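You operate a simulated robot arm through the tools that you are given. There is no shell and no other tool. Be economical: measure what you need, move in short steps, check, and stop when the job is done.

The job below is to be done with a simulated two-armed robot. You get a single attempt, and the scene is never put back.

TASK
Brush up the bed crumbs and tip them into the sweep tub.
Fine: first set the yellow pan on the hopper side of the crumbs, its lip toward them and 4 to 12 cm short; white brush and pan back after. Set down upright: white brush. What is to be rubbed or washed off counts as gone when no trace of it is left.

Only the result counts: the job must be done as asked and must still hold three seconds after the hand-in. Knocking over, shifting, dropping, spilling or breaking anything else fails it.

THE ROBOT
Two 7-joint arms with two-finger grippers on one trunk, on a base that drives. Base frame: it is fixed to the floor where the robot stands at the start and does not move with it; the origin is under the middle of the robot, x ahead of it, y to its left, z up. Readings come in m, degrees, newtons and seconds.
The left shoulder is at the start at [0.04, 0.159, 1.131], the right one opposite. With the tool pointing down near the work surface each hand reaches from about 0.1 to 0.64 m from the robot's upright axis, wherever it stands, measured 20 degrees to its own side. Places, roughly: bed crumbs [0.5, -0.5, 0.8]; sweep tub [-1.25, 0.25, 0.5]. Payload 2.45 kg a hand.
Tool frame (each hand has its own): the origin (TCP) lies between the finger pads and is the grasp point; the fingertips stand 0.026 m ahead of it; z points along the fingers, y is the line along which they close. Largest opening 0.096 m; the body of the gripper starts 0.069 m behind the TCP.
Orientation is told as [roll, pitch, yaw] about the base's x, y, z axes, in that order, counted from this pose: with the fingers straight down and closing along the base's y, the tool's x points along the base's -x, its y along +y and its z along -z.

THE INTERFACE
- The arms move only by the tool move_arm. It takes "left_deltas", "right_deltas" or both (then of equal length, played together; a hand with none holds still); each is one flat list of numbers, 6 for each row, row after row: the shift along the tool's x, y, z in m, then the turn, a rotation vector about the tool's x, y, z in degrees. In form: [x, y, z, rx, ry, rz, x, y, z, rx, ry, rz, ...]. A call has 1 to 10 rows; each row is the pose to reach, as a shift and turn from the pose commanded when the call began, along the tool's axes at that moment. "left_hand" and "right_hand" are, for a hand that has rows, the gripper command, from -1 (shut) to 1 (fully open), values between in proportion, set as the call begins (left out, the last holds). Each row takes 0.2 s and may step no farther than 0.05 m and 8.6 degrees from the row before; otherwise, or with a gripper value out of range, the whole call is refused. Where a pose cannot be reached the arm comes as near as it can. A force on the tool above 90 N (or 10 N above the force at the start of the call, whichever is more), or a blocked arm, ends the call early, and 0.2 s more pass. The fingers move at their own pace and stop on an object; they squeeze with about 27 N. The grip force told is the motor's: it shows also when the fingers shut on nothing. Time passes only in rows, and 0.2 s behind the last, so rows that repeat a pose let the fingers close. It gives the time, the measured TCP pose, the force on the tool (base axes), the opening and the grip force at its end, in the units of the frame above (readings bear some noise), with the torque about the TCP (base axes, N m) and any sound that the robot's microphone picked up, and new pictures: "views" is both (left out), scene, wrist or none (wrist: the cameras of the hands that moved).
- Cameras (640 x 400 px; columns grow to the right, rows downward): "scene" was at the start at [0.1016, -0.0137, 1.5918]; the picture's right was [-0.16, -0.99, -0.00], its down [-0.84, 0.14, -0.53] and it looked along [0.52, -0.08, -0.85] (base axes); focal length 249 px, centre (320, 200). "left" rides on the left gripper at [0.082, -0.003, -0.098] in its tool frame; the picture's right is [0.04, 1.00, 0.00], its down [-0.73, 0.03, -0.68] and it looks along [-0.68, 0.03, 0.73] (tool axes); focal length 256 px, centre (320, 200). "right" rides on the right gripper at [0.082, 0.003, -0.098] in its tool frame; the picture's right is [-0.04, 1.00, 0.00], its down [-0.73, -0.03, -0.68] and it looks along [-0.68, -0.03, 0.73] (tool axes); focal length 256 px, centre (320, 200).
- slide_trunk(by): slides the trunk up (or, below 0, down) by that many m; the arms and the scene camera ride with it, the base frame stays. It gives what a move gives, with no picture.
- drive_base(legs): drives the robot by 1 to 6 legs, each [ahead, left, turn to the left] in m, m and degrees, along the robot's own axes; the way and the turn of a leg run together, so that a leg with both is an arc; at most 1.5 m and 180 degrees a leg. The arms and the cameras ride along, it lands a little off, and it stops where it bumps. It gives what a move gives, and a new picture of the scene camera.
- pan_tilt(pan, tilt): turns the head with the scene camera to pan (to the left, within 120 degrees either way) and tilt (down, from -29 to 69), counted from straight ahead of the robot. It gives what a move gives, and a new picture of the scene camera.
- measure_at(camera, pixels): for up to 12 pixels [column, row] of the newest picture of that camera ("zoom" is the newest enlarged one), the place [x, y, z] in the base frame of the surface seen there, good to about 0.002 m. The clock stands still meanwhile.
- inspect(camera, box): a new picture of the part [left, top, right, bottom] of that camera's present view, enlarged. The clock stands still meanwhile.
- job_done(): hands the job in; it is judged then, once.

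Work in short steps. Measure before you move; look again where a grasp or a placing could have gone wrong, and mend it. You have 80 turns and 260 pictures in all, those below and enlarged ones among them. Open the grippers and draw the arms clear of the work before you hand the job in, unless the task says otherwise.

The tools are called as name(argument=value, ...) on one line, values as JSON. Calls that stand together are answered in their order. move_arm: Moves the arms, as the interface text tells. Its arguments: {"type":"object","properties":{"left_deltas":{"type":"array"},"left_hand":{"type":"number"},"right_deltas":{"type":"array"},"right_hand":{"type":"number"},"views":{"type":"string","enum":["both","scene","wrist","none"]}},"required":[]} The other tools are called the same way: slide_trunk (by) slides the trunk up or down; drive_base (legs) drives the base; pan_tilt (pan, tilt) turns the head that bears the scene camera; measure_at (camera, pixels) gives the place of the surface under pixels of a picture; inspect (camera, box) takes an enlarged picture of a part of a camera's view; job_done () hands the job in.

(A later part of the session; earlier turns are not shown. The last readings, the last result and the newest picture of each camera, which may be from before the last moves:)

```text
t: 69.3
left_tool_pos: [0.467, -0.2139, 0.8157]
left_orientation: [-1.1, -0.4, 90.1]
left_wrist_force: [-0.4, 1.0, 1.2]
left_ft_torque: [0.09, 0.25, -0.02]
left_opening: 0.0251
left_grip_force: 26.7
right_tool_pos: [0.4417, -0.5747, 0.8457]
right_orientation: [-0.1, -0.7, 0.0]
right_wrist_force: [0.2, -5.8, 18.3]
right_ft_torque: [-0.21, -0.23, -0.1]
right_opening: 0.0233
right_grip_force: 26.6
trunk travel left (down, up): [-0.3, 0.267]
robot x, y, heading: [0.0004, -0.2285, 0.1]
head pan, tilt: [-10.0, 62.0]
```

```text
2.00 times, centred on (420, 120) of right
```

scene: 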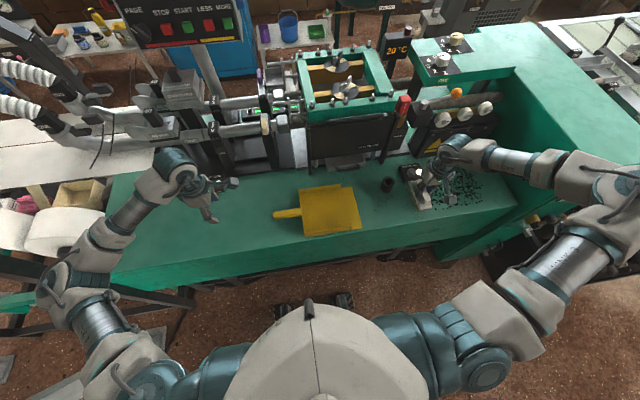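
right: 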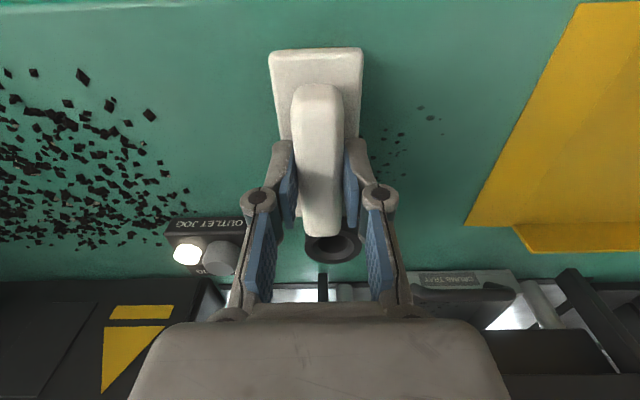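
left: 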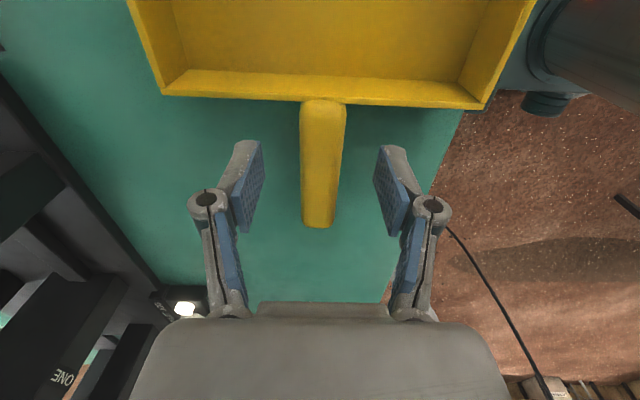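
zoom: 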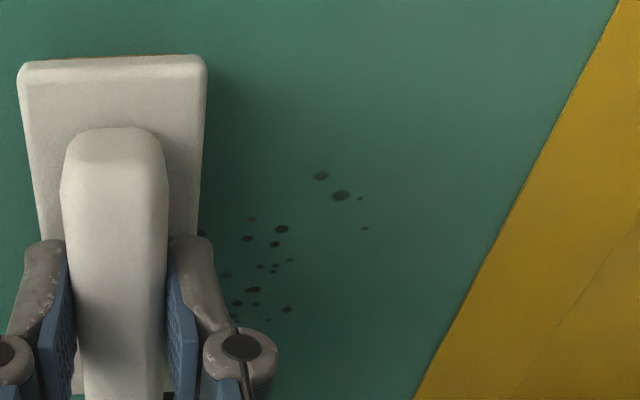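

The brush is in good contact. I'll continue to y≈-0.52 and see if dots reappear behind it or get carried along.

move_arm(right_deltas=[0, 0.02, 0, 0, 0, 0, 0, 0.04, 0, 0, 0, 0, 0, 0.055, 0, 0, 0, 0], views="wrist")

inspect(camera="right", box=[160, 20, 480, 220])

inspect(camera="scene", box=[336, 160, 432, 220])

```text
t: 70.2
left_tool_pos: [0.4662, -0.2123, 0.815]
left_orientation: [-1.1, -0.6, 90.1]
left_wrist_force: [-0.8, -1.1, 2.9]
left_ft_torque: [-0.03, 0.37, 0.05]
left_opening: 0.025
left_grip_force: 26.9
right_tool_pos: [0.4417, -0.5187, 0.8467]
right_orientation: [-0.1, -0.8, 0.1]
right_wrist_force: [-0.1, -3.4, 10.2]
right_ft_torque: [-0.06, -0.5, -0.14]
right_opening: 0.0233
right_grip_force: 27.7
trunk travel left (down, up): [-0.3, 0.267]
robot x, y, heading: [-0.0017, -0.2254, -0.0]
head pan, tilt: [-10.0, 62.0]
```

right: 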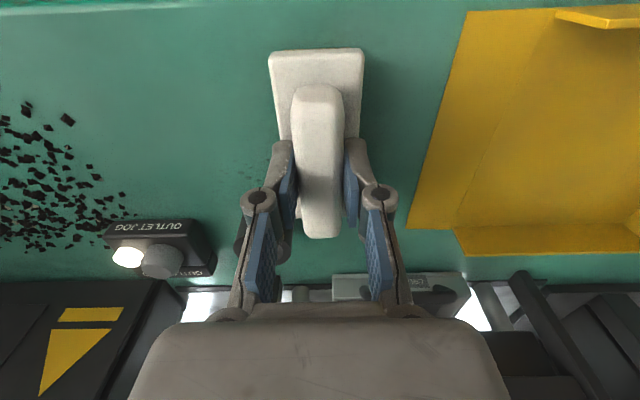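

```text
2.00 times, centred on (320, 120) of right
```

zoom: 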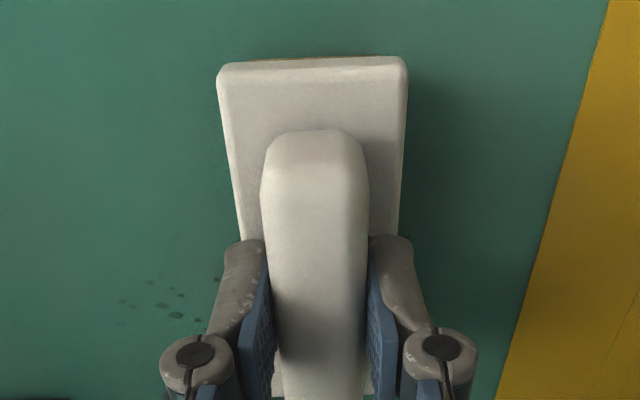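

```text
6.67 times, centred on (384, 190) of scene
```

zoom: 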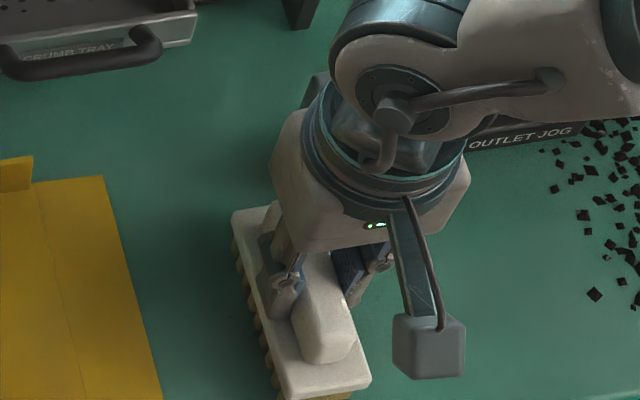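

Dots reappear behind the brush (about (178,315) in the enlargement), so they don't seem to move. I'll lift and compare.

move_arm(right_deltas=[0, 0.01, -0.03, 0, 0, 0, 0, 0.03, -0.07, 0, 0, 0, 0.02, 0.05, -0.1, 0, 0, 0], views="none")

inspect(camera="right", box=[100, 20, 340, 170])

inspect(camera="scene", box=[336, 150, 496, 250])

```text
t: 71.0
left_tool_pos: [0.4671, -0.2125, 0.8155]
left_orientation: [-1.1, -0.6, 90.0]
left_wrist_force: [-1.1, 1.5, 5.3]
left_ft_torque: [-0.04, 0.03, 0.03]
left_opening: 0.0251
left_grip_force: 26.9
right_tool_pos: [0.4215, -0.468, 0.9473]
right_orientation: [-0.1, -0.8, 0.1]
right_wrist_force: [0.2, 0.2, -0.8]
right_ft_torque: [-0.03, -0.01, -0.02]
right_opening: 0.0233
right_grip_force: 27.0
trunk travel left (down, up): [-0.3, 0.267]
robot x, y, heading: [0.0016, -0.2279, -0.2]
head pan, tilt: [-10.0, 62.0]
```

```text
2.67 times, centred on (220, 95) of right
```

zoom: 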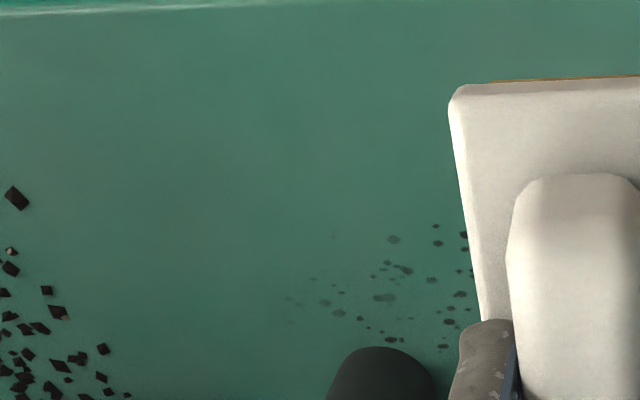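

```text
4.00 times, centred on (416, 200) of scene
```

zoom: 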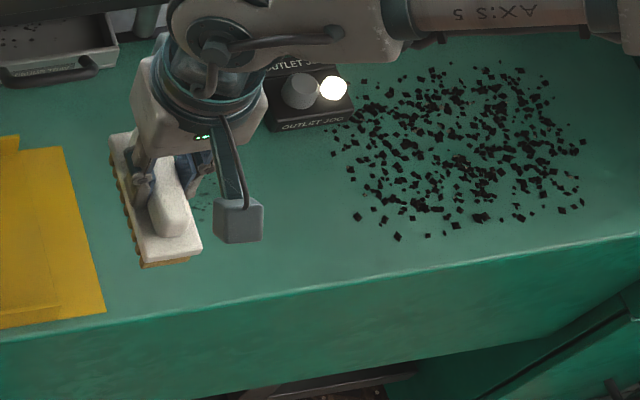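

The swept dots have clearly faded, so the fine patch is the real sweepable crumbs and takes repeated strokes. I'll do full strokes from y=-0.645 up onto the pan lip.

move_arm(right_deltas=[-0.007, -0.045, 0, 0, 0, 0, -0.014, -0.09, 0, 0, 0, 0, -0.022, -0.135, 0.0, 0, 0, 0, -0.022, -0.177, 0.0, 0, 0, 0, -0.022, -0.177, 0.045, 0, 0, 0, -0.022, -0.177, 0.085, 0, 0, 0, -0.022, -0.177, 0.101, 0, 0, 0], views="none")

move_arm(right_deltas=[0, 0.025, 0, 0, 0, 0, 0, 0.05, 0, 0, 0, 0, 0, 0.075, 0, 0, 0, 0, 0, 0.1, 0, 0, 0, 0, 0, 0.125, 0, 0, 0, 0, -0.002, 0.15, 0, 0, 0, 0, -0.008, 0.172, -0.001, 0, 0, 0, -0.01, 0.19, -0.005, 0, 0, 0, -0.01, 0.21, -0.006, 0, 0, 0, -0.01, 0.225, -0.006, 0, 0, 0], views="none")

inspect(camera="scene", box=[280, 150, 440, 250])

inspect(camera="right", box=[0, 0, 480, 300])

```text
t: 72.5
left_tool_pos: [0.467, -0.2139, 0.8158]
left_orientation: [-1.1, -0.6, 90.0]
left_wrist_force: [1.2, -0.2, 2.3]
left_ft_torque: [-0.02, 0.27, -0.02]
left_opening: 0.0253
left_grip_force: 27.1
right_tool_pos: [0.4469, -0.6488, 0.846]
right_orientation: [-0.1, -0.8, 0.1]
right_wrist_force: [0.7, -0.2, -0.1]
right_ft_torque: [0.01, 0.03, 0.0]
right_opening: 0.0232
right_grip_force: 27.1
trunk travel left (down, up): [-0.3, 0.267]
robot x, y, heading: [0.0008, -0.2285, 0.3]
head pan, tilt: [-10.0, 62.0]
```

```text
t: 74.8
left_tool_pos: [0.4674, -0.2119, 0.8149]
left_orientation: [-1.2, -0.5, 90.0]
left_wrist_force: [-0.7, -1.0, 2.0]
left_ft_torque: [0.01, 0.27, 0.03]
left_opening: 0.025
left_grip_force: 26.9
right_tool_pos: [0.4591, -0.421, 0.8482]
right_orientation: [0.0, -0.8, 0.2]
right_wrist_force: [0.1, 0.3, -0.8]
right_ft_torque: [0.02, -0.02, 0.01]
right_opening: 0.0232
right_grip_force: 26.5
trunk travel left (down, up): [-0.3, 0.267]
robot x, y, heading: [-0.0037, -0.2303, -0.0]
head pan, tilt: [-10.0, 62.0]
```

```text
4.00 times, centred on (360, 200) of scene
```

zoom: 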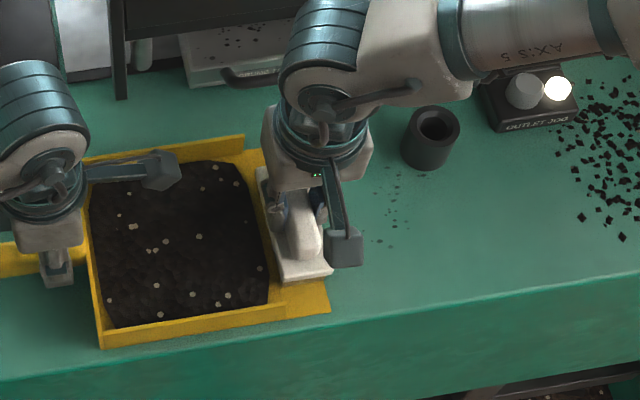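

```text
1.33 times, centred on (240, 150) of right
```

zoom: 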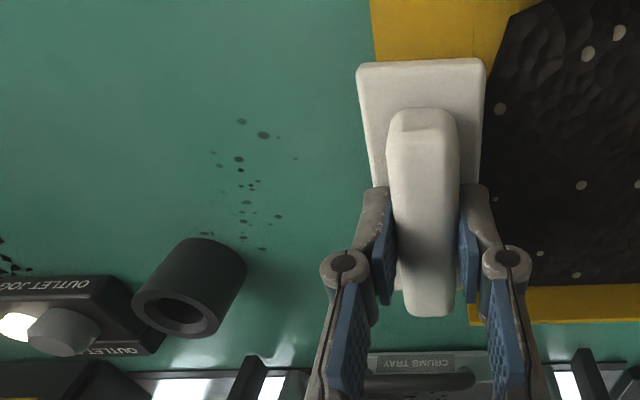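

The stroke filled the pan with black crumbs, and only the nearer half of the dots remains faintly. I'll repeat the stroke with slightly firmer contact.

move_arm(right_deltas=[0.006, -0.01, -0.04, 0, 0, 0, 0.013, -0.045, -0.07, 0, 0, 0, 0.013, -0.09, -0.07, 0, 0, 0, 0.013, -0.135, -0.07, 0, 0, 0, 0.013, -0.18, -0.07, 0, 0, 0, 0.013, -0.215, -0.07, 0, 0, 0, 0.013, -0.215, -0.03, 0, 0, 0, 0.013, -0.215, 0.0, 0, 0, 0, 0.013, -0.215, 0.004, 0, 0, 0], views="none")

move_arm(right_deltas=[0, 0.02, 0, 0, 0, 0, 0, 0.04, 0, 0, 0, 0, 0, 0.06, 0, 0, 0, 0, 0, 0.08, 0, 0, 0, 0, 0, 0.1, 0, 0, 0, 0, -0.002, 0.12, 0, 0, 0, 0, -0.004, 0.145, 0, 0, 0, 0, -0.008, 0.168, -0.001, 0, 0, 0, -0.01, 0.185, -0.005, 0, 0, 0, -0.01, 0.21, -0.006, 0, 0, 0], views="none")

inspect(camera="right", box=[0, 0, 480, 300])

```text
t: 76.8
left_tool_pos: [0.4679, -0.2142, 0.8141]
left_orientation: [-1.2, -0.5, 90.1]
left_wrist_force: [1.1, -1.0, 1.3]
left_ft_torque: [0.02, 0.25, 0.04]
left_opening: 0.0249
left_grip_force: 27.0
right_tool_pos: [0.445, -0.6381, 0.8466]
right_orientation: [-0.1, -0.8, 0.1]
right_wrist_force: [1.0, -0.8, -1.3]
right_ft_torque: [0.04, -0.02, 0.01]
right_opening: 0.0232
right_grip_force: 27.1
trunk travel left (down, up): [-0.3, 0.267]
robot x, y, heading: [-0.0018, -0.2255, -0.2]
head pan, tilt: [-10.0, 62.0]
```

```text
t: 79.0
left_tool_pos: [0.4683, -0.2137, 0.8153]
left_orientation: [-1.0, -0.6, 89.9]
left_wrist_force: [-0.7, 0.1, 0.6]
left_ft_torque: [0.06, 0.24, -0.04]
left_opening: 0.0249
left_grip_force: 28.0
right_tool_pos: [0.4549, -0.4266, 0.8508]
right_orientation: [0.0, -0.7, 0.2]
right_wrist_force: [0.6, -0.1, 0.1]
right_ft_torque: [-0.05, 0.04, 0.02]
right_opening: 0.0232
right_grip_force: 27.0
trunk travel left (down, up): [-0.3, 0.267]
robot x, y, heading: [-0.003, -0.2274, -0.2]
head pan, tilt: [-10.0, 62.0]
```

```text
1.33 times, centred on (240, 150) of right
```

zoom: 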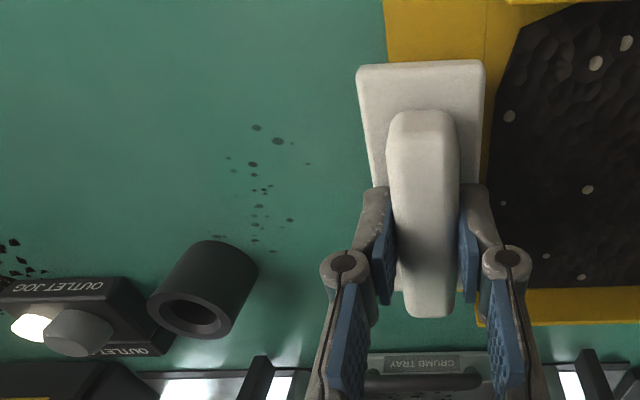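

No contact force that time; the brush has slipped slightly up in the grip. I'll return to the start and descend in small steps until it touches.

move_arm(right_deltas=[0.004, -0.01, -0.04, 0, 0, 0, 0.009, -0.045, -0.07, 0, 0, 0, 0.009, -0.09, -0.07, 0, 0, 0, 0.009, -0.135, -0.07, 0, 0, 0, 0.009, -0.17, -0.07, 0, 0, 0, 0.009, -0.2, -0.06, 0, 0, 0, 0.009, -0.2, -0.02, 0, 0, 0, 0.009, -0.2, 0.004, 0, 0, 0, 0.009, -0.2, 0.006, 0, 0, 0, 0.009, -0.2, 0.008, 0, 0, 0], views="none")

inspect(camera="right", box=[220, 0, 540, 200])

```text
t: 81.2
left_tool_pos: [0.4667, -0.2136, 0.8154]
left_orientation: [-1.1, -0.5, 90.0]
left_wrist_force: [0.8, -0.3, 0.7]
left_ft_torque: [0.02, 0.21, 0.04]
left_opening: 0.0251
left_grip_force: 27.2
right_tool_pos: [0.4454, -0.6286, 0.8433]
right_orientation: [-0.1, -0.7, 0.1]
right_wrist_force: [-0.1, 0.1, -0.8]
right_ft_torque: [0.0, 0.03, 0.0]
right_opening: 0.0234
right_grip_force: 26.6
trunk travel left (down, up): [-0.3, 0.267]
robot x, y, heading: [-0.0024, -0.2287, 0.2]
head pan, tilt: [-10.0, 62.0]
```

```text
2.00 times, centred on (380, 100) of right
```

zoom: 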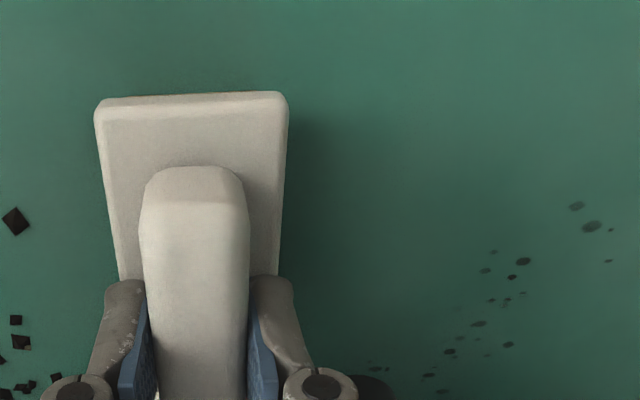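

Still no contact, so I'll keep stepping down.

move_arm(right_deltas=[0, 0, 0.002, 0, 0, 0, 0, 0, 0.003, 0, 0, 0, 0, 0, 0.003, 0, 0, 0], views="none")

measure_at(camera="right", pixels=[[300, 70], [300, 100], [315, 60]])

```text
t: 82.0
left_tool_pos: [0.4667, -0.2138, 0.8152]
left_orientation: [-1.1, -0.5, 90.0]
left_wrist_force: [0.3, 0.1, 0.0]
left_ft_torque: [0.1, 0.01, 0.03]
left_opening: 0.0249
left_grip_force: 27.6
right_tool_pos: [0.4452, -0.6275, 0.8438]
right_orientation: [-0.1, -1.1, 0.1]
right_wrist_force: [4.3, -7.9, 22.8]
right_ft_torque: [-0.24, -0.07, 0.09]
right_opening: 0.0234
right_grip_force: 26.6
trunk travel left (down, up): [-0.3, 0.267]
robot x, y, heading: [0.0013, -0.2263, 0.1]
head pan, tilt: [-10.0, 62.0]
```

```text
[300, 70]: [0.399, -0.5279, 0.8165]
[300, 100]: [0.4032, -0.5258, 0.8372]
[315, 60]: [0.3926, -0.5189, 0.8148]
```

Contact at 23 N. Stroke again, keeping pressure, then up over the lip.

move_arm(right_deltas=[0, 0.02, 0, 0, 0, 0, 0, 0.04, 0.0003, 0, 0, 0, 0, 0.06, 0.0006, 0, 0, 0, 0, 0.08, 0.001, 0, 0, 0, 0, 0.1, 0.0013, 0, 0, 0, -0.002, 0.12, 0.0016, 0, 0, 0, -0.004, 0.14, 0.0016, 0, 0, 0, -0.008, 0.16, 0.0012, 0, 0, 0, -0.01, 0.18, -0.003, 0, 0, 0, -0.01, 0.205, -0.004, 0, 0, 0], views="none")

inspect(camera="right", box=[0, 0, 480, 300])

```text
t: 84.2
left_tool_pos: [0.4679, -0.2146, 0.8137]
left_orientation: [-1.0, -0.2, 89.8]
left_wrist_force: [-0.4, -1.4, -1.4]
left_ft_torque: [0.02, 0.37, -0.19]
left_opening: 0.025
left_grip_force: 27.0
right_tool_pos: [0.4536, -0.4197, 0.8445]
right_orientation: [0.2, -0.6, 0.1]
right_wrist_force: [0.0, 0.7, 2.4]
right_ft_torque: [0.1, -0.19, 0.03]
right_opening: 0.0231
right_grip_force: 26.7
trunk travel left (down, up): [-0.3, 0.267]
robot x, y, heading: [-0.0024, -0.2263, 0.1]
head pan, tilt: [-10.0, 62.0]
```

```text
1.33 times, centred on (240, 150) of right
```

zoom: 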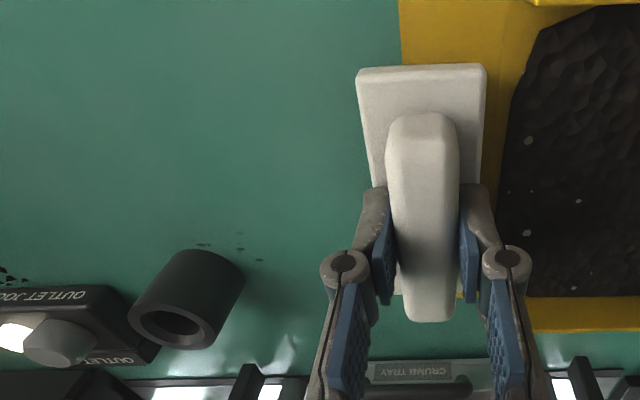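

Almost clean; only a few dots remain beside the cylinder at about (205,245)–(260,260). I'll measure them.

inspect(camera="right", box=[110, 150, 238, 230])

measure_at(camera="zoom", pixels=[[222, 172], [345, 155], [347, 188], [368, 192], [418, 222], [250, 195], [375, 290], [300, 188], [352, 300], [245, 205]])

```text
5.00 times, centred on (174, 190) of right
```

zoom: 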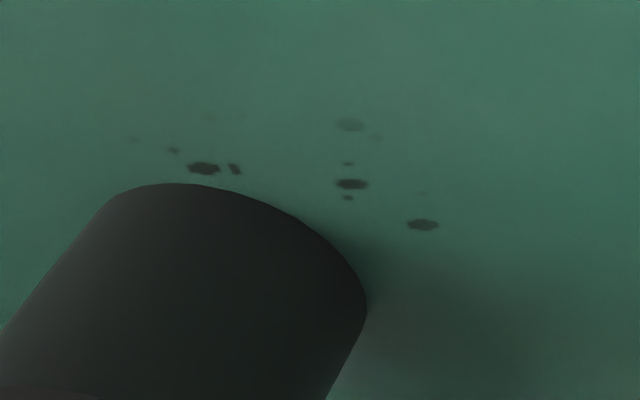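

```text
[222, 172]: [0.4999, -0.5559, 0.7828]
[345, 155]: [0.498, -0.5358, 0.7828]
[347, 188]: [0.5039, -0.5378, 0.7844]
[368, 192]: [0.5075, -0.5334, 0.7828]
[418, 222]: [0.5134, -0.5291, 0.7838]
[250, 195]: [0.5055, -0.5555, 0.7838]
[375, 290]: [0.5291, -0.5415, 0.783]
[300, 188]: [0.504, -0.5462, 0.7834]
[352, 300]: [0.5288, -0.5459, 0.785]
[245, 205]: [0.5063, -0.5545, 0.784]
```

The remaining dots lie at x 0.495–0.513 around the cylinder's near side (cylinder centre ≈(0.53,-0.565), radius ≈0.024). I'll lift and check exactly where the brush ends sit in the hand.

move_arm(right_deltas=[0.003, -0.02, -0.04, 0, 0, 0, 0.006, -0.06, -0.07, 0, 0, 0, 0.006, -0.1, -0.07, 0, 0, 0, 0.006, -0.14, -0.07, 0, 0, 0, 0.006, -0.17, -0.07, 0, 0, 0], views="wrist")

measure_at(camera="right", pixels=[[315, 53], [275, 60], [360, 60], [320, 95], [320, 235], [365, 130], [278, 130]])

inspect(camera="scene", box=[350, 160, 430, 210])

measure_at(camera="zoom", pixels=[[300, 160], [300, 180], [270, 170], [330, 170], [300, 210]])

```text
t: 85.3
left_tool_pos: [0.4665, -0.2146, 0.8147]
left_orientation: [-1.1, -0.6, 90.0]
left_wrist_force: [-0.2, 0.0, 0.7]
left_ft_torque: [-0.41, 0.21, 0.0]
left_opening: 0.0248
left_grip_force: 26.9
right_tool_pos: [0.4439, -0.591, 0.9157]
right_orientation: [0.0, -0.8, 0.2]
right_wrist_force: [0.2, -0.3, -0.7]
right_ft_torque: [0.02, -0.02, 0.02]
right_opening: 0.0232
right_grip_force: 27.0
trunk travel left (down, up): [-0.3, 0.267]
robot x, y, heading: [0.0025, -0.227, -0.0]
head pan, tilt: [-10.0, 62.0]
```

right: 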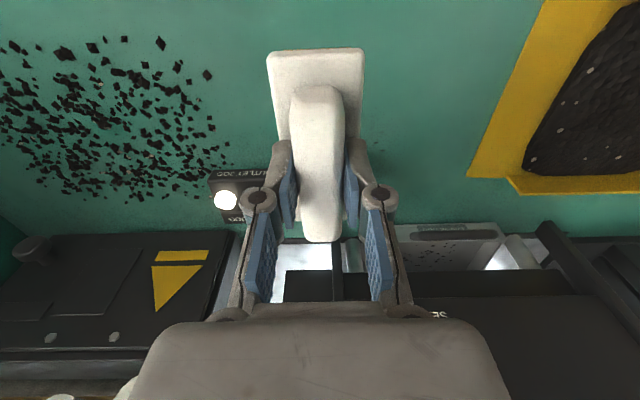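

```text
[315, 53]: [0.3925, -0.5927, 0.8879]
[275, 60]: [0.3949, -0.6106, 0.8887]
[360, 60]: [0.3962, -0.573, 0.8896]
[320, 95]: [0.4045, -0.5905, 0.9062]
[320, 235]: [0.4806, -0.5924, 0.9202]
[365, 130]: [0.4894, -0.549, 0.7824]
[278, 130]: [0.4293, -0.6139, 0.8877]
```

```text
8.00 times, centred on (390, 185) of scene
```

zoom: 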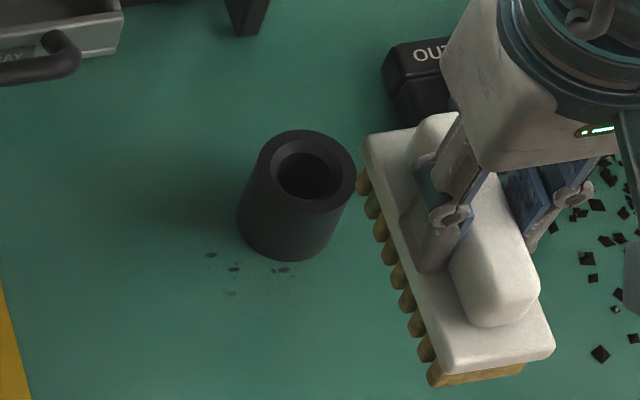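

```text
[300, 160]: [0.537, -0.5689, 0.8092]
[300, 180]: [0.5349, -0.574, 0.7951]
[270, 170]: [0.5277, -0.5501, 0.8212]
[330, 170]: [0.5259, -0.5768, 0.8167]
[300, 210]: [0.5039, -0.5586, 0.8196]
```

The bristles sit flush with the plate end, at TCP x +0.0545. I'll yaw the brush -20° so its end face runs tangent to the cylinder with a 2.5 mm gap, and lower it there.

move_arm(right_deltas=[0.002, 0.01, 0, 0, 0, 7, 0.002, 0.02, 0, 0, 0, 14, 0.0023, 0.027, 0, 0, 0, 20.2, 0.0023, 0.027, 0.04, 0, 0, 20.2, 0.0023, 0.027, 0.064, 0, 0, 20.2], views="none")

inspect(camera="scene", box=[350, 160, 430, 210])

```text
t: 86.5
left_tool_pos: [0.4622, -0.2096, 0.8206]
left_orientation: [-1.5, -0.3, 90.0]
left_wrist_force: [-0.3, 0.4, -2.6]
left_ft_torque: [0.07, 0.06, -0.02]
left_opening: 0.0252
left_grip_force: 26.6
right_tool_pos: [0.4427, -0.562, 0.8641]
right_orientation: [0.4, -2.2, -20.1]
right_wrist_force: [-13.5, -19.0, 89.6]
right_ft_torque: [-1.08, -0.88, -0.08]
right_opening: 0.024
right_grip_force: 27.1
trunk travel left (down, up): [-0.3, 0.267]
robot x, y, heading: [0.003, -0.2279, 0.2]
head pan, tilt: [-10.0, 62.0]
```

```text
8.00 times, centred on (390, 185) of scene
```

zoom: 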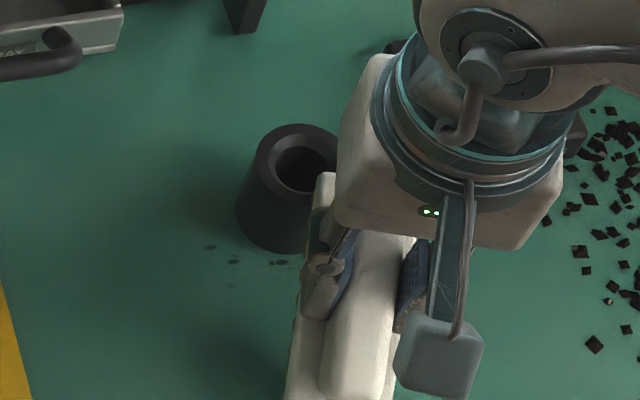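

90 N at z 0.864 means the brush end has come down on the cylinder's rim. I'll lift straight up at once and check.

move_arm(right_deltas=[0, 0, -0.03, 0, 0, 0, 0, 0, -0.06, 0, 0, 0, 0.03, 0, -0.07, 0, 0, 0], views="both")

inspect(camera="scene", box=[350, 150, 446, 210])

inspect(camera="right", box=[200, 20, 520, 220])

```text
t: 87.3
left_tool_pos: [0.4678, -0.2121, 0.8141]
left_orientation: [-0.9, -0.6, 90.1]
left_wrist_force: [0.2, 0.1, -1.9]
left_ft_torque: [0.08, -0.01, -0.02]
left_opening: 0.0252
left_grip_force: 27.4
right_tool_pos: [0.416, -0.5535, 0.9198]
right_orientation: [0.1, -0.8, -20.0]
right_wrist_force: [0.4, 0.5, -0.4]
right_ft_torque: [0.0, 0.01, -0.01]
right_opening: 0.0233
right_grip_force: 27.1
trunk travel left (down, up): [-0.3, 0.267]
robot x, y, heading: [-0.0013, -0.2294, -0.3]
head pan, tilt: [-10.0, 62.0]
```

scene: 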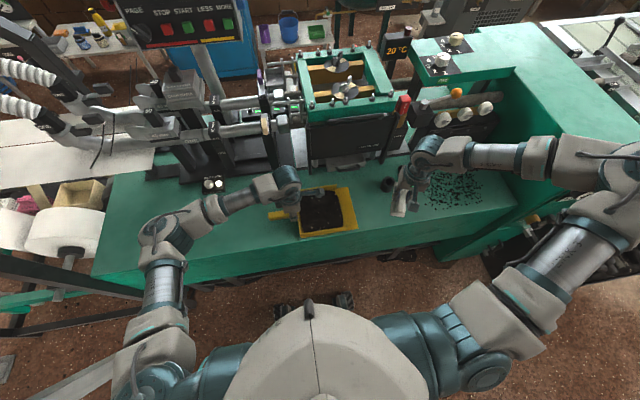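
right: 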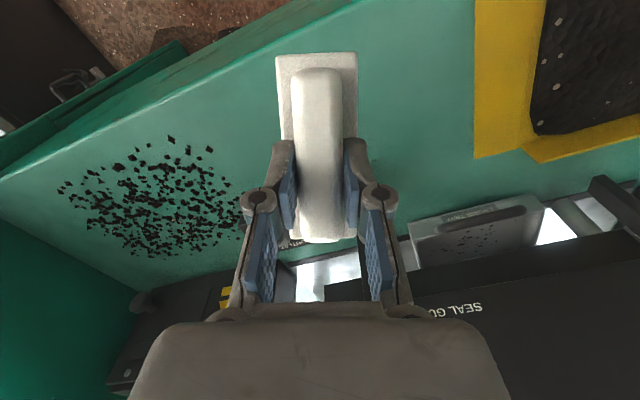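

```text
6.67 times, centred on (398, 180) of scene
```

zoom: 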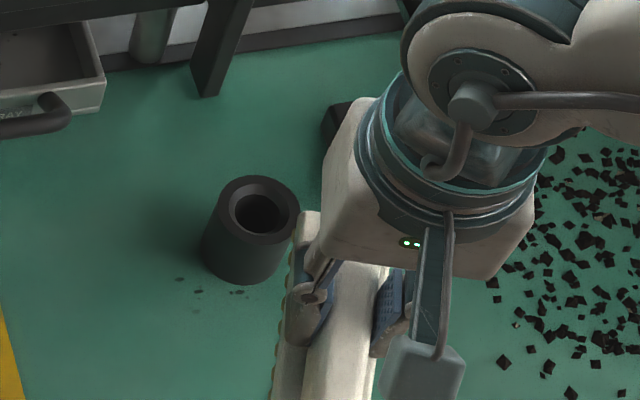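

```text
2.00 times, centred on (360, 120) of right
```

zoom: 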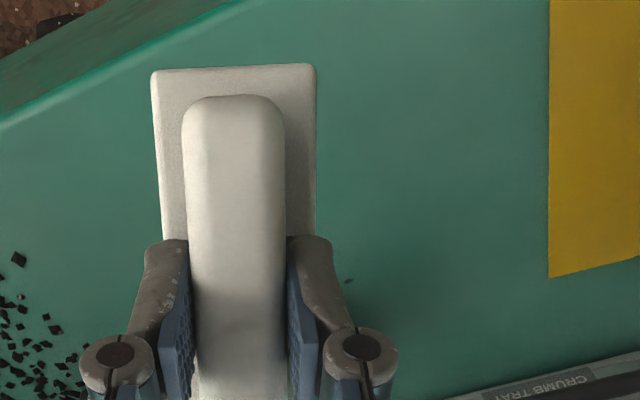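

The cylinder stands where it was, but the brush has pitched in the grip with its -x end lower. I'll turn back to yaw 0 over free bed and press lightly to re-level it.

move_arm(right_deltas=[-0.014, -0.02, 0, 0, 0, -7, -0.029, -0.04, 0, 0, 0, -14, -0.0433, -0.0604, 0, 0, 0, -20, -0.0433, -0.0604, 0.03, 0, 0, -20, -0.0433, -0.0604, 0.05, 0, 0, -20, -0.0433, -0.0604, 0.06, 0, 0, -20, -0.0433, -0.0604, 0.066, 0, 0, -20], views="none")

move_arm(right_deltas=[0, 0, 0.003, 0, 0, 0, 0, 0, 0.006, 0, 0, 0, 0, 0, 0.009, 0, 0, 0], views="wrist")

```text
t: 89.0
left_tool_pos: [0.4679, -0.2124, 0.8148]
left_orientation: [-1.1, -0.5, 90.0]
left_wrist_force: [0.5, 0.1, -2.3]
left_ft_torque: [0.13, 0.02, 0.02]
left_opening: 0.025
left_grip_force: 27.1
right_tool_pos: [0.4365, -0.6243, 0.8558]
right_orientation: [-0.1, -0.9, -0.1]
right_wrist_force: [6.2, -0.1, 21.2]
right_ft_torque: [0.01, 0.43, 0.02]
right_opening: 0.0238
right_grip_force: 26.9
trunk travel left (down, up): [-0.3, 0.267]
robot x, y, heading: [-0.0022, -0.2265, -0.1]
head pan, tilt: [-10.0, 62.0]
```

```text
t: 89.8
left_tool_pos: [0.4677, -0.2134, 0.8144]
left_orientation: [-1.2, -0.5, 90.0]
left_wrist_force: [-0.2, 0.2, -1.6]
left_ft_torque: [0.08, -0.01, -0.03]
left_opening: 0.0245
left_grip_force: 27.2
right_tool_pos: [0.4375, -0.6263, 0.8456]
right_orientation: [-0.1, -0.8, -0.1]
right_wrist_force: [7.3, 1.4, 16.7]
right_ft_torque: [0.05, 0.38, -0.07]
right_opening: 0.0238
right_grip_force: 26.8
trunk travel left (down, up): [-0.3, 0.267]
robot x, y, heading: [0.0001, -0.231, -0.2]
head pan, tilt: [-10.0, 62.0]
```

right: 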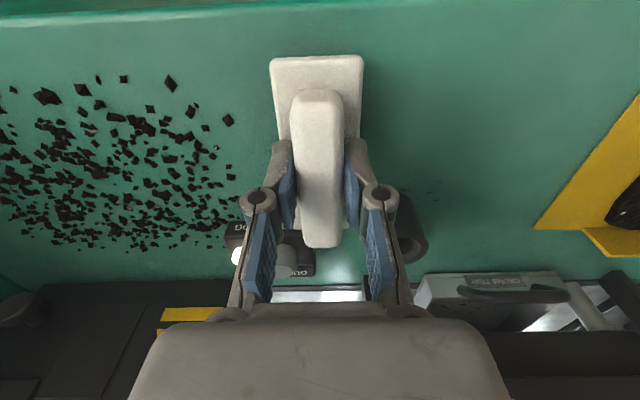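

It's levelling; the torque still shows contact on the -x end. I'll press a few mm more.

move_arm(right_deltas=[0, 0, 0.002, 0, 0, 0, 0, 0, 0.004, 0, 0, 0, 0, 0, 0.004, 0, 0, 0], views="wrist")

measure_at(camera="right", pixels=[[315, 58], [280, 65], [350, 65], [350, 130], [320, 100], [320, 150], [320, 200], [322, 235]])

inspect(camera="scene", box=[360, 160, 440, 210])

```text
t: 90.5
left_tool_pos: [0.468, -0.2145, 0.8153]
left_orientation: [-1.1, -0.4, 89.9]
left_wrist_force: [-0.4, 0.8, -0.7]
left_ft_torque: [0.12, -0.02, -0.02]
left_opening: 0.0246
left_grip_force: 27.3
right_tool_pos: [0.4379, -0.6269, 0.8409]
right_orientation: [-0.1, -0.7, 0.0]
right_wrist_force: [4.3, 0.7, 13.6]
right_ft_torque: [0.04, 0.4, -0.05]
right_opening: 0.0235
right_grip_force: 27.5
trunk travel left (down, up): [-0.3, 0.267]
robot x, y, heading: [0.0006, -0.2275, -0.2]
head pan, tilt: [-10.0, 62.0]
```

right: 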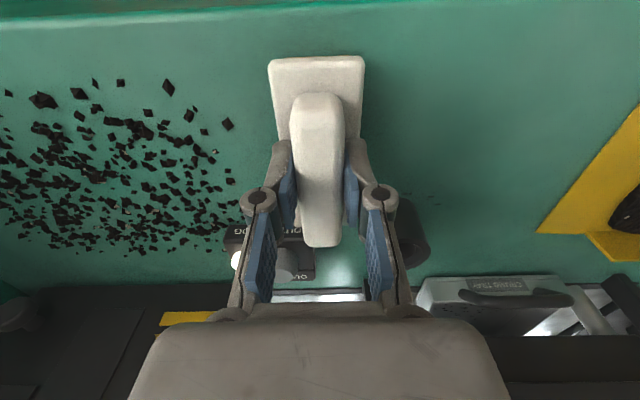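

```text
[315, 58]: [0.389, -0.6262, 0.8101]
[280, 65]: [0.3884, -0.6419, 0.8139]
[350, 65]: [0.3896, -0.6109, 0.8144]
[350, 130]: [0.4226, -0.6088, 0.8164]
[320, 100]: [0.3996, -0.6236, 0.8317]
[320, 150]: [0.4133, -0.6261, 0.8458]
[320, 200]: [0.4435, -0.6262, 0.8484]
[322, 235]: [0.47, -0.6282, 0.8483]
```

```text
8.00 times, centred on (400, 185) of scene
```

zoom: 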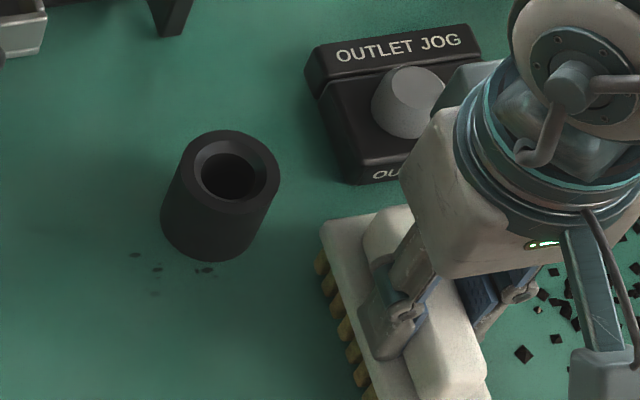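

move_arm(right_deltas=[0, 0, 0.0015, 0, 0, 0, 0, 0, 0.003, 0, 0, 0, 0, 0, 0.003, 0, 0, 0], views="none")

measure_at(camera="zoom", pixels=[[205, 200], [210, 225], [170, 215], [240, 235], [200, 255], [188, 150], [275, 165], [230, 137], [205, 268], [157, 268], [135, 254], [153, 294]])

```text
t: 91.3
left_tool_pos: [0.4665, -0.213, 0.8155]
left_orientation: [-1.1, -0.5, 90.0]
left_wrist_force: [-0.3, 0.1, -1.8]
left_ft_torque: [0.08, 0.01, -0.01]
left_opening: 0.025
left_grip_force: 27.0
right_tool_pos: [0.4374, -0.6269, 0.8389]
right_orientation: [-0.2, -0.9, -0.1]
right_wrist_force: [3.2, -1.6, 23.8]
right_ft_torque: [0.0, 0.75, -0.03]
right_opening: 0.0233
right_grip_force: 27.1
trunk travel left (down, up): [-0.3, 0.267]
robot x, y, heading: [0.0012, -0.2288, 0.1]
head pan, tilt: [-10.0, 62.0]
```

```text
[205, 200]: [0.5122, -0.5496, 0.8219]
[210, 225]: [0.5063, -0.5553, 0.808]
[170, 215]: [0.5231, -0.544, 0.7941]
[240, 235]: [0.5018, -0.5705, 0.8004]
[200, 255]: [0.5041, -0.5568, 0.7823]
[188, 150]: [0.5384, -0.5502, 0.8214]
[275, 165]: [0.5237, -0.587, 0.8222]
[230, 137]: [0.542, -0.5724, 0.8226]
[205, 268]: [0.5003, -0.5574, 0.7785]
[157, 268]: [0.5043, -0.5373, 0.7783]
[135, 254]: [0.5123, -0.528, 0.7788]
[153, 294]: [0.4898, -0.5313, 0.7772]
```

The brush is nearly level. With the refitted cylinder (centre (0.525,-0.567), radius 0.0235), I'll yaw -21° with a slight +x-end-down pitch, keep 5 mm away at first and lower to contact.

move_arm(right_deltas=[0, 0, -0.031, 0, 0, 0, 0.001, 0.02, -0.031, 0, 1, 7, 0.002, 0.042, -0.031, 0, 2, 14, 0.0034, 0.063, -0.031, 0, 2.5, 21, 0.0034, 0.063, -0.015, 0, 2.5, 21, 0.0034, 0.063, -0.008, 0, 2.5, 21, 0.0034, 0.063, -0.004, 0, 2.5, 21], views="none")

inspect(camera="scene", box=[360, 160, 440, 210])

```text
t: 93.0
left_tool_pos: [0.4682, -0.2136, 0.8146]
left_orientation: [-1.0, -0.6, 89.9]
left_wrist_force: [1.1, 0.2, -1.7]
left_ft_torque: [0.08, -0.01, -0.02]
left_opening: 0.0249
left_grip_force: 27.4
right_tool_pos: [0.434, -0.563, 0.8421]
right_orientation: [-0.1, 1.6, -21.1]
right_wrist_force: [-0.2, 0.6, -0.7]
right_ft_torque: [-0.01, 0.01, 0.0]
right_opening: 0.0235
right_grip_force: 27.4
trunk travel left (down, up): [-0.3, 0.267]
robot x, y, heading: [-0.0032, -0.2307, -0.0]
head pan, tilt: [-10.0, 62.0]
```

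```text
8.00 times, centred on (400, 185) of scene
```

zoom: 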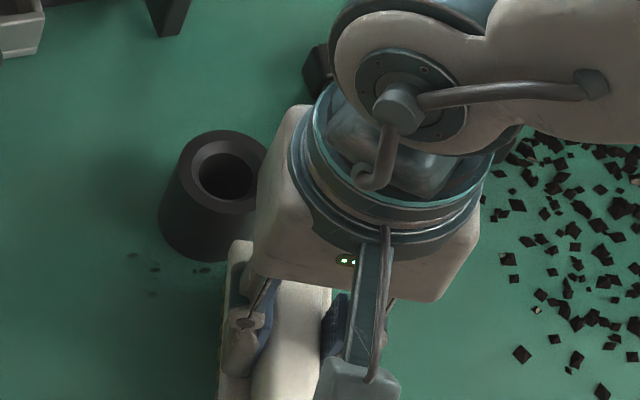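

Clear of the cylinder with no contact yet. I'll step down to touch.

move_arm(right_deltas=[0, 0, 0.002, 0, 0, 0, 0, 0, 0.004, 0, 0, 0, 0, 0, 0.005, 0, 0, 0], views="none")

```text
t: 93.8
left_tool_pos: [0.4644, -0.2131, 0.8165]
left_orientation: [-1.2, -0.5, 90.0]
left_wrist_force: [0.2, -0.6, -1.4]
left_ft_torque: [0.09, -0.01, 0.05]
left_opening: 0.025
left_grip_force: 26.7
right_tool_pos: [0.4321, -0.5624, 0.84]
right_orientation: [-0.2, 1.5, -20.9]
right_wrist_force: [-6.7, -0.9, 28.8]
right_ft_torque: [-0.17, -0.4, 0.05]
right_opening: 0.0233
right_grip_force: 27.1
trunk travel left (down, up): [-0.3, 0.267]
robot x, y, heading: [0.0012, -0.225, 0.1]
head pan, tilt: [-10.0, 62.0]
```

Contact is on the +x end (29 N). Now the tangent stroke around the cylinder and on to the lip.

move_arm(right_deltas=[-0.003, 0.01, 0, 0, 0, 0, -0.0045, 0.02, 0, 0, 0, 0, -0.0045, 0.03, 0, 0, 0, 0, -0.0045, 0.04, 0, 0, 0, 0, -0.0045, 0.05, 0, 0, 0, 0, -0.0045, 0.06, 0, 0, 0, 0, -0.01, 0.072, 0, 0, 0, 0, -0.01, 0.085, 0, 0, 0, 0, -0.0036, 0.102, -0.006, 0, 0, 0, 0.0036, 0.1205, -0.008, 0, 0, 0], views="none")

inspect(camera="scene", box=[344, 160, 424, 210])

inspect(camera="right", box=[60, 60, 380, 260])

```text
t: 96.0
left_tool_pos: [0.4679, -0.2098, 0.8139]
left_orientation: [-1.0, -1.0, 90.1]
left_wrist_force: [-1.0, 27.0, 0.2]
left_ft_torque: [0.87, 0.05, -1.18]
left_opening: 0.025
left_grip_force: 27.2
right_tool_pos: [0.4743, -0.4505, 0.8476]
right_orientation: [-0.6, 1.8, -21.0]
right_wrist_force: [3.7, -28.0, 9.3]
right_ft_torque: [-1.54, 0.0, 1.01]
right_opening: 0.0279
right_grip_force: 27.1
trunk travel left (down, up): [-0.3, 0.267]
robot x, y, heading: [-0.0028, -0.2283, 0.2]
head pan, tilt: [-10.0, 62.0]
```

```text
8.00 times, centred on (384, 185) of scene
```

zoom: 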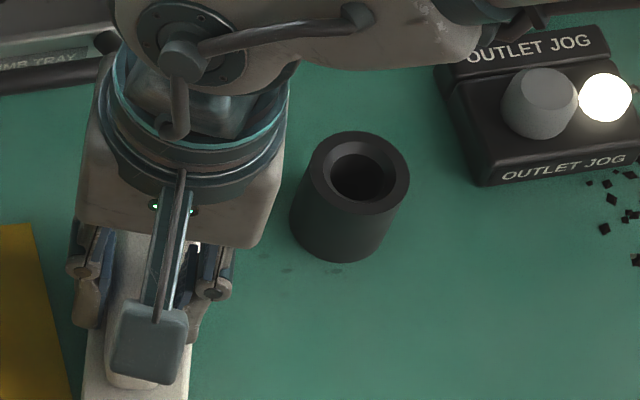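

```text
2.00 times, centred on (220, 160) of right
```

zoom: 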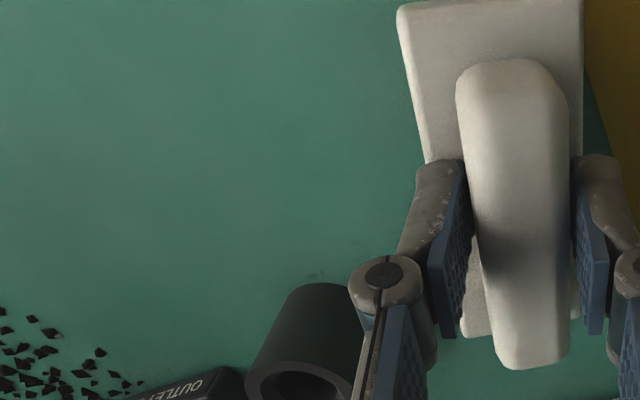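

The dots are nearly gone; faint traces remain at about (285,270) and (335,270). The brush caught the lip edge and twisted in the grip, so I'll lift and check it.

move_arm(right_deltas=[0, -0.012, -0.002, 0, 0, 0, 0, -0.02, -0.04, 0, 0, 0, 0.02, -0.04, -0.08, 0, -1, -8, 0.03, -0.06, -0.08, 0, -2, -16, 0.03, -0.06, -0.08, 0, -2.5, -21, 0.03, -0.06, -0.08, 0, -2.5, -21], views="wrist")

measure_at(camera="right", pixels=[[300, 60], [330, 60], [320, 100], [320, 150], [320, 200], [320, 230]])

inspect(camera="scene", box=[280, 150, 440, 250])

```text
t: 97.3
left_tool_pos: [0.4677, -0.2136, 0.814]
left_orientation: [-1.1, -0.7, 90.0]
left_wrist_force: [0.2, 0.5, -2.0]
left_ft_torque: [0.09, 0.0, 0.01]
left_opening: 0.0251
left_grip_force: 27.2
right_tool_pos: [0.4278, -0.4955, 0.9266]
right_orientation: [0.0, -0.8, 0.0]
right_wrist_force: [0.7, -0.2, -0.8]
right_ft_torque: [0.01, 0.02, -0.03]
right_opening: 0.0233
right_grip_force: 27.2
trunk travel left (down, up): [-0.3, 0.267]
robot x, y, heading: [-0.0015, -0.2275, 0.1]
head pan, tilt: [-10.0, 62.0]
```

right: 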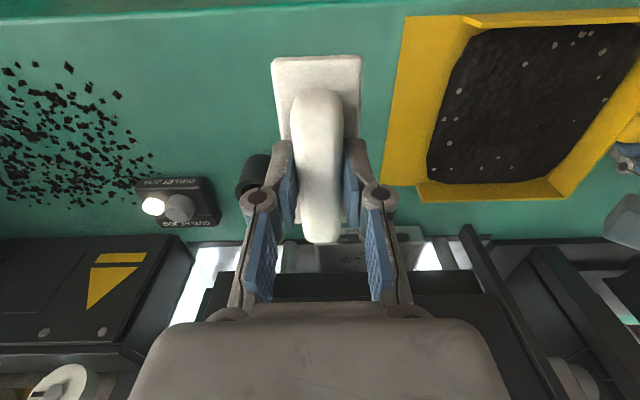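

```text
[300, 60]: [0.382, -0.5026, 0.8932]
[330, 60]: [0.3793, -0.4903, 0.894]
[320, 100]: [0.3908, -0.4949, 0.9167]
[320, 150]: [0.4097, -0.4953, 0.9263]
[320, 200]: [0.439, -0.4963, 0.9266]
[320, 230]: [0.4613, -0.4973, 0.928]
```

```text
4.00 times, centred on (360, 200) of scene
```

zoom: 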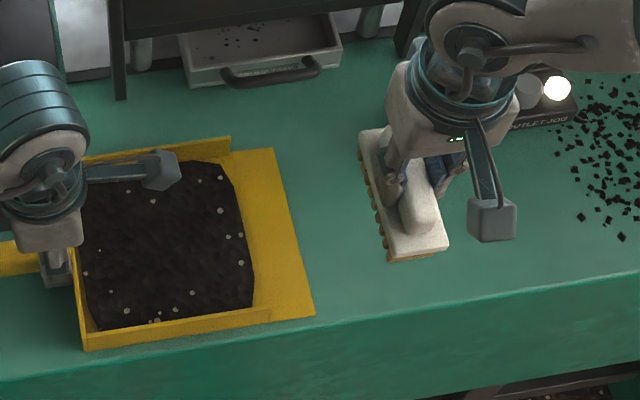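

The brush has re-seated square and level. I'll repeat the tangent stroke, with a higher lift at the lip.

move_arm(right_deltas=[-0.002, -0.023, 0, 0, 1, 7, -0.004, -0.046, 0, 0, 2, 14, -0.006, -0.0684, 0, 0, 2.5, 21, -0.006, -0.0684, 0.04, 0, 2.5, 21, -0.006, -0.0684, 0.075, 0, 2.5, 21, -0.006, -0.0684, 0.0845, 0, 2.5, 21], views="none")

move_arm(right_deltas=[0, 0, 0.003, 0, 0, 0, 0, 0, 0.005, 0, 0, 0, -0.003, 0.01, 0.005, 0, 0, 0, -0.005, 0.02, 0.005, 0, 0, 0, -0.005, 0.032, 0.005, 0, 0, 0, -0.005, 0.044, 0.005, 0, 0, 0, -0.0055, 0.056, 0.005, 0, 0, 0, -0.01, 0.07, 0.005, 0, 0, 0, -0.01, 0.083, 0.005, 0, 0, 0, -0.008, 0.09, -0.01, 0, 0, 0], views="none")

inspect(camera="scene", box=[344, 160, 424, 210])

inspect(camera="right", box=[60, 60, 380, 260])

```text
t: 98.8
left_tool_pos: [0.4672, -0.2129, 0.8159]
left_orientation: [-1.1, -0.4, 90.0]
left_wrist_force: [0.2, 1.1, -1.5]
left_ft_torque: [0.1, 0.0, -0.01]
left_opening: 0.0249
left_grip_force: 26.8
right_tool_pos: [0.4375, -0.5655, 0.8443]
right_orientation: [-0.1, 1.4, -21.1]
right_wrist_force: [1.9, -4.0, 22.6]
right_ft_torque: [-0.13, -0.05, -0.02]
right_opening: 0.0233
right_grip_force: 26.8
trunk travel left (down, up): [-0.3, 0.267]
robot x, y, heading: [-0.0028, -0.2269, -0.2]
head pan, tilt: [-10.0, 62.0]
```

```text
t: 101.0
left_tool_pos: [0.4684, -0.2138, 0.8129]
left_orientation: [-1.0, -0.6, 90.0]
left_wrist_force: [0.7, -0.4, -1.5]
left_ft_torque: [0.09, 0.07, 0.02]
left_opening: 0.0247
left_grip_force: 26.9
right_tool_pos: [0.4755, -0.4833, 0.8475]
right_orientation: [-0.2, 2.0, -21.0]
right_wrist_force: [-0.3, -0.8, -0.5]
right_ft_torque: [0.03, -0.05, -0.01]
right_opening: 0.0233
right_grip_force: 27.0
trunk travel left (down, up): [-0.3, 0.267]
robot x, y, heading: [-0.0013, -0.2288, 0.1]
head pan, tilt: [-10.0, 62.0]
```

```text
8.00 times, centred on (384, 185) of scene
```

zoom: 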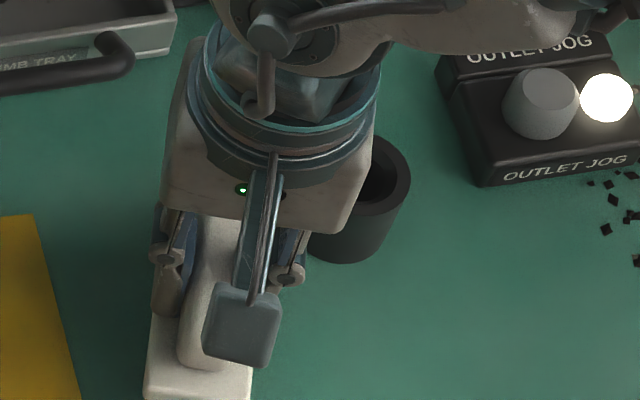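

```text
2.00 times, centred on (220, 160) of right
```

zoom: 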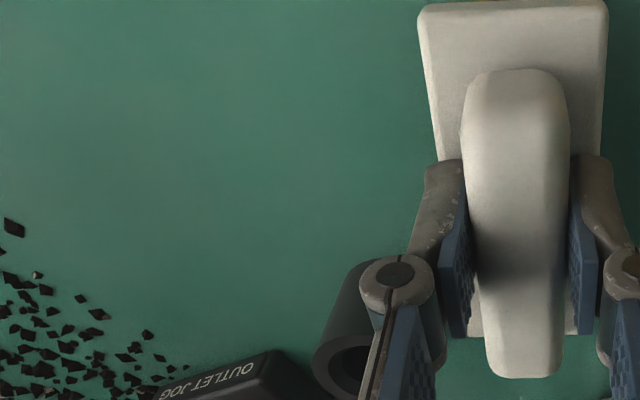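

It looks clean. I'll lift the brush out of the way and inspect the whole patch area closely.

move_arm(right_deltas=[0.01, 0, -0.04, 0, 0, 0, 0.03, 0, -0.08, 0, -1, -8, 0.06, 0.02, -0.1, 0, -2, -16, 0.09, 0.04, -0.1, 0, -2.5, -21, 0.12, 0.05, -0.1, 0, -2.5, -21], views="wrist")

inspect(camera="scene", box=[344, 165, 408, 205])

inspect(camera="right", box=[160, 60, 320, 160])

```text
t: 102.2
left_tool_pos: [0.466, -0.213, 0.8152]
left_orientation: [-1.1, -0.5, 89.9]
left_wrist_force: [0.4, -0.7, -1.4]
left_ft_torque: [0.13, 0.01, 0.02]
left_opening: 0.025
left_grip_force: 27.3
right_tool_pos: [0.3819, -0.3926, 0.9577]
right_orientation: [-0.1, -0.8, 0.1]
right_wrist_force: [0.3, 0.4, -0.9]
right_ft_torque: [0.0, 0.0, 0.03]
right_opening: 0.0234
right_grip_force: 26.7
trunk travel left (down, up): [-0.3, 0.267]
robot x, y, heading: [0.0006, -0.2252, -0.2]
head pan, tilt: [-10.0, 62.0]
```

right: 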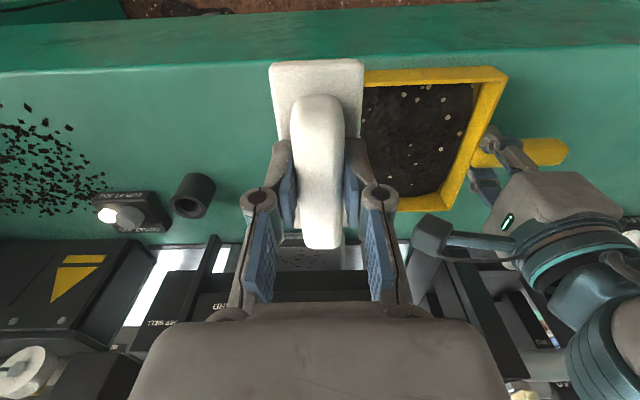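

```text
10.00 times, centred on (376, 185) of scene
```

zoom: 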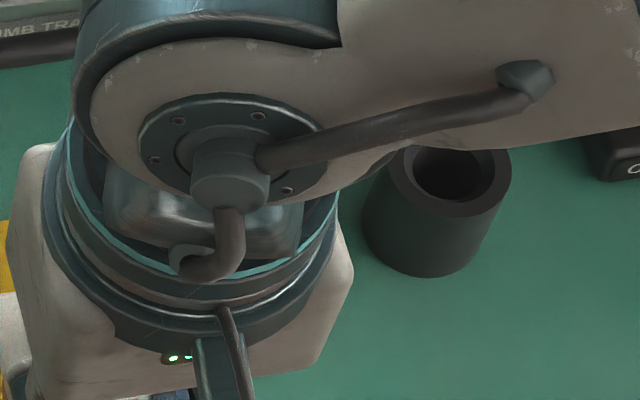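

```text
4.00 times, centred on (240, 110) of right
```

zoom: 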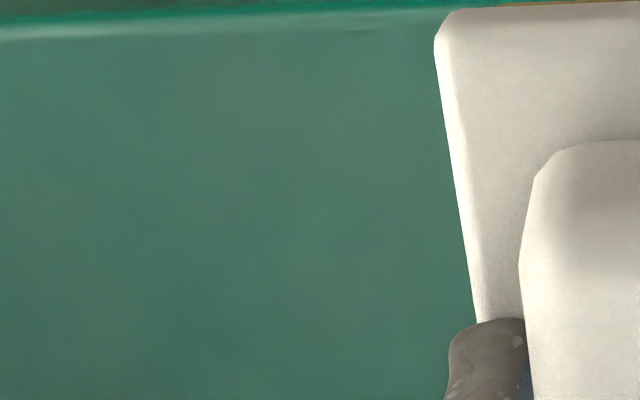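

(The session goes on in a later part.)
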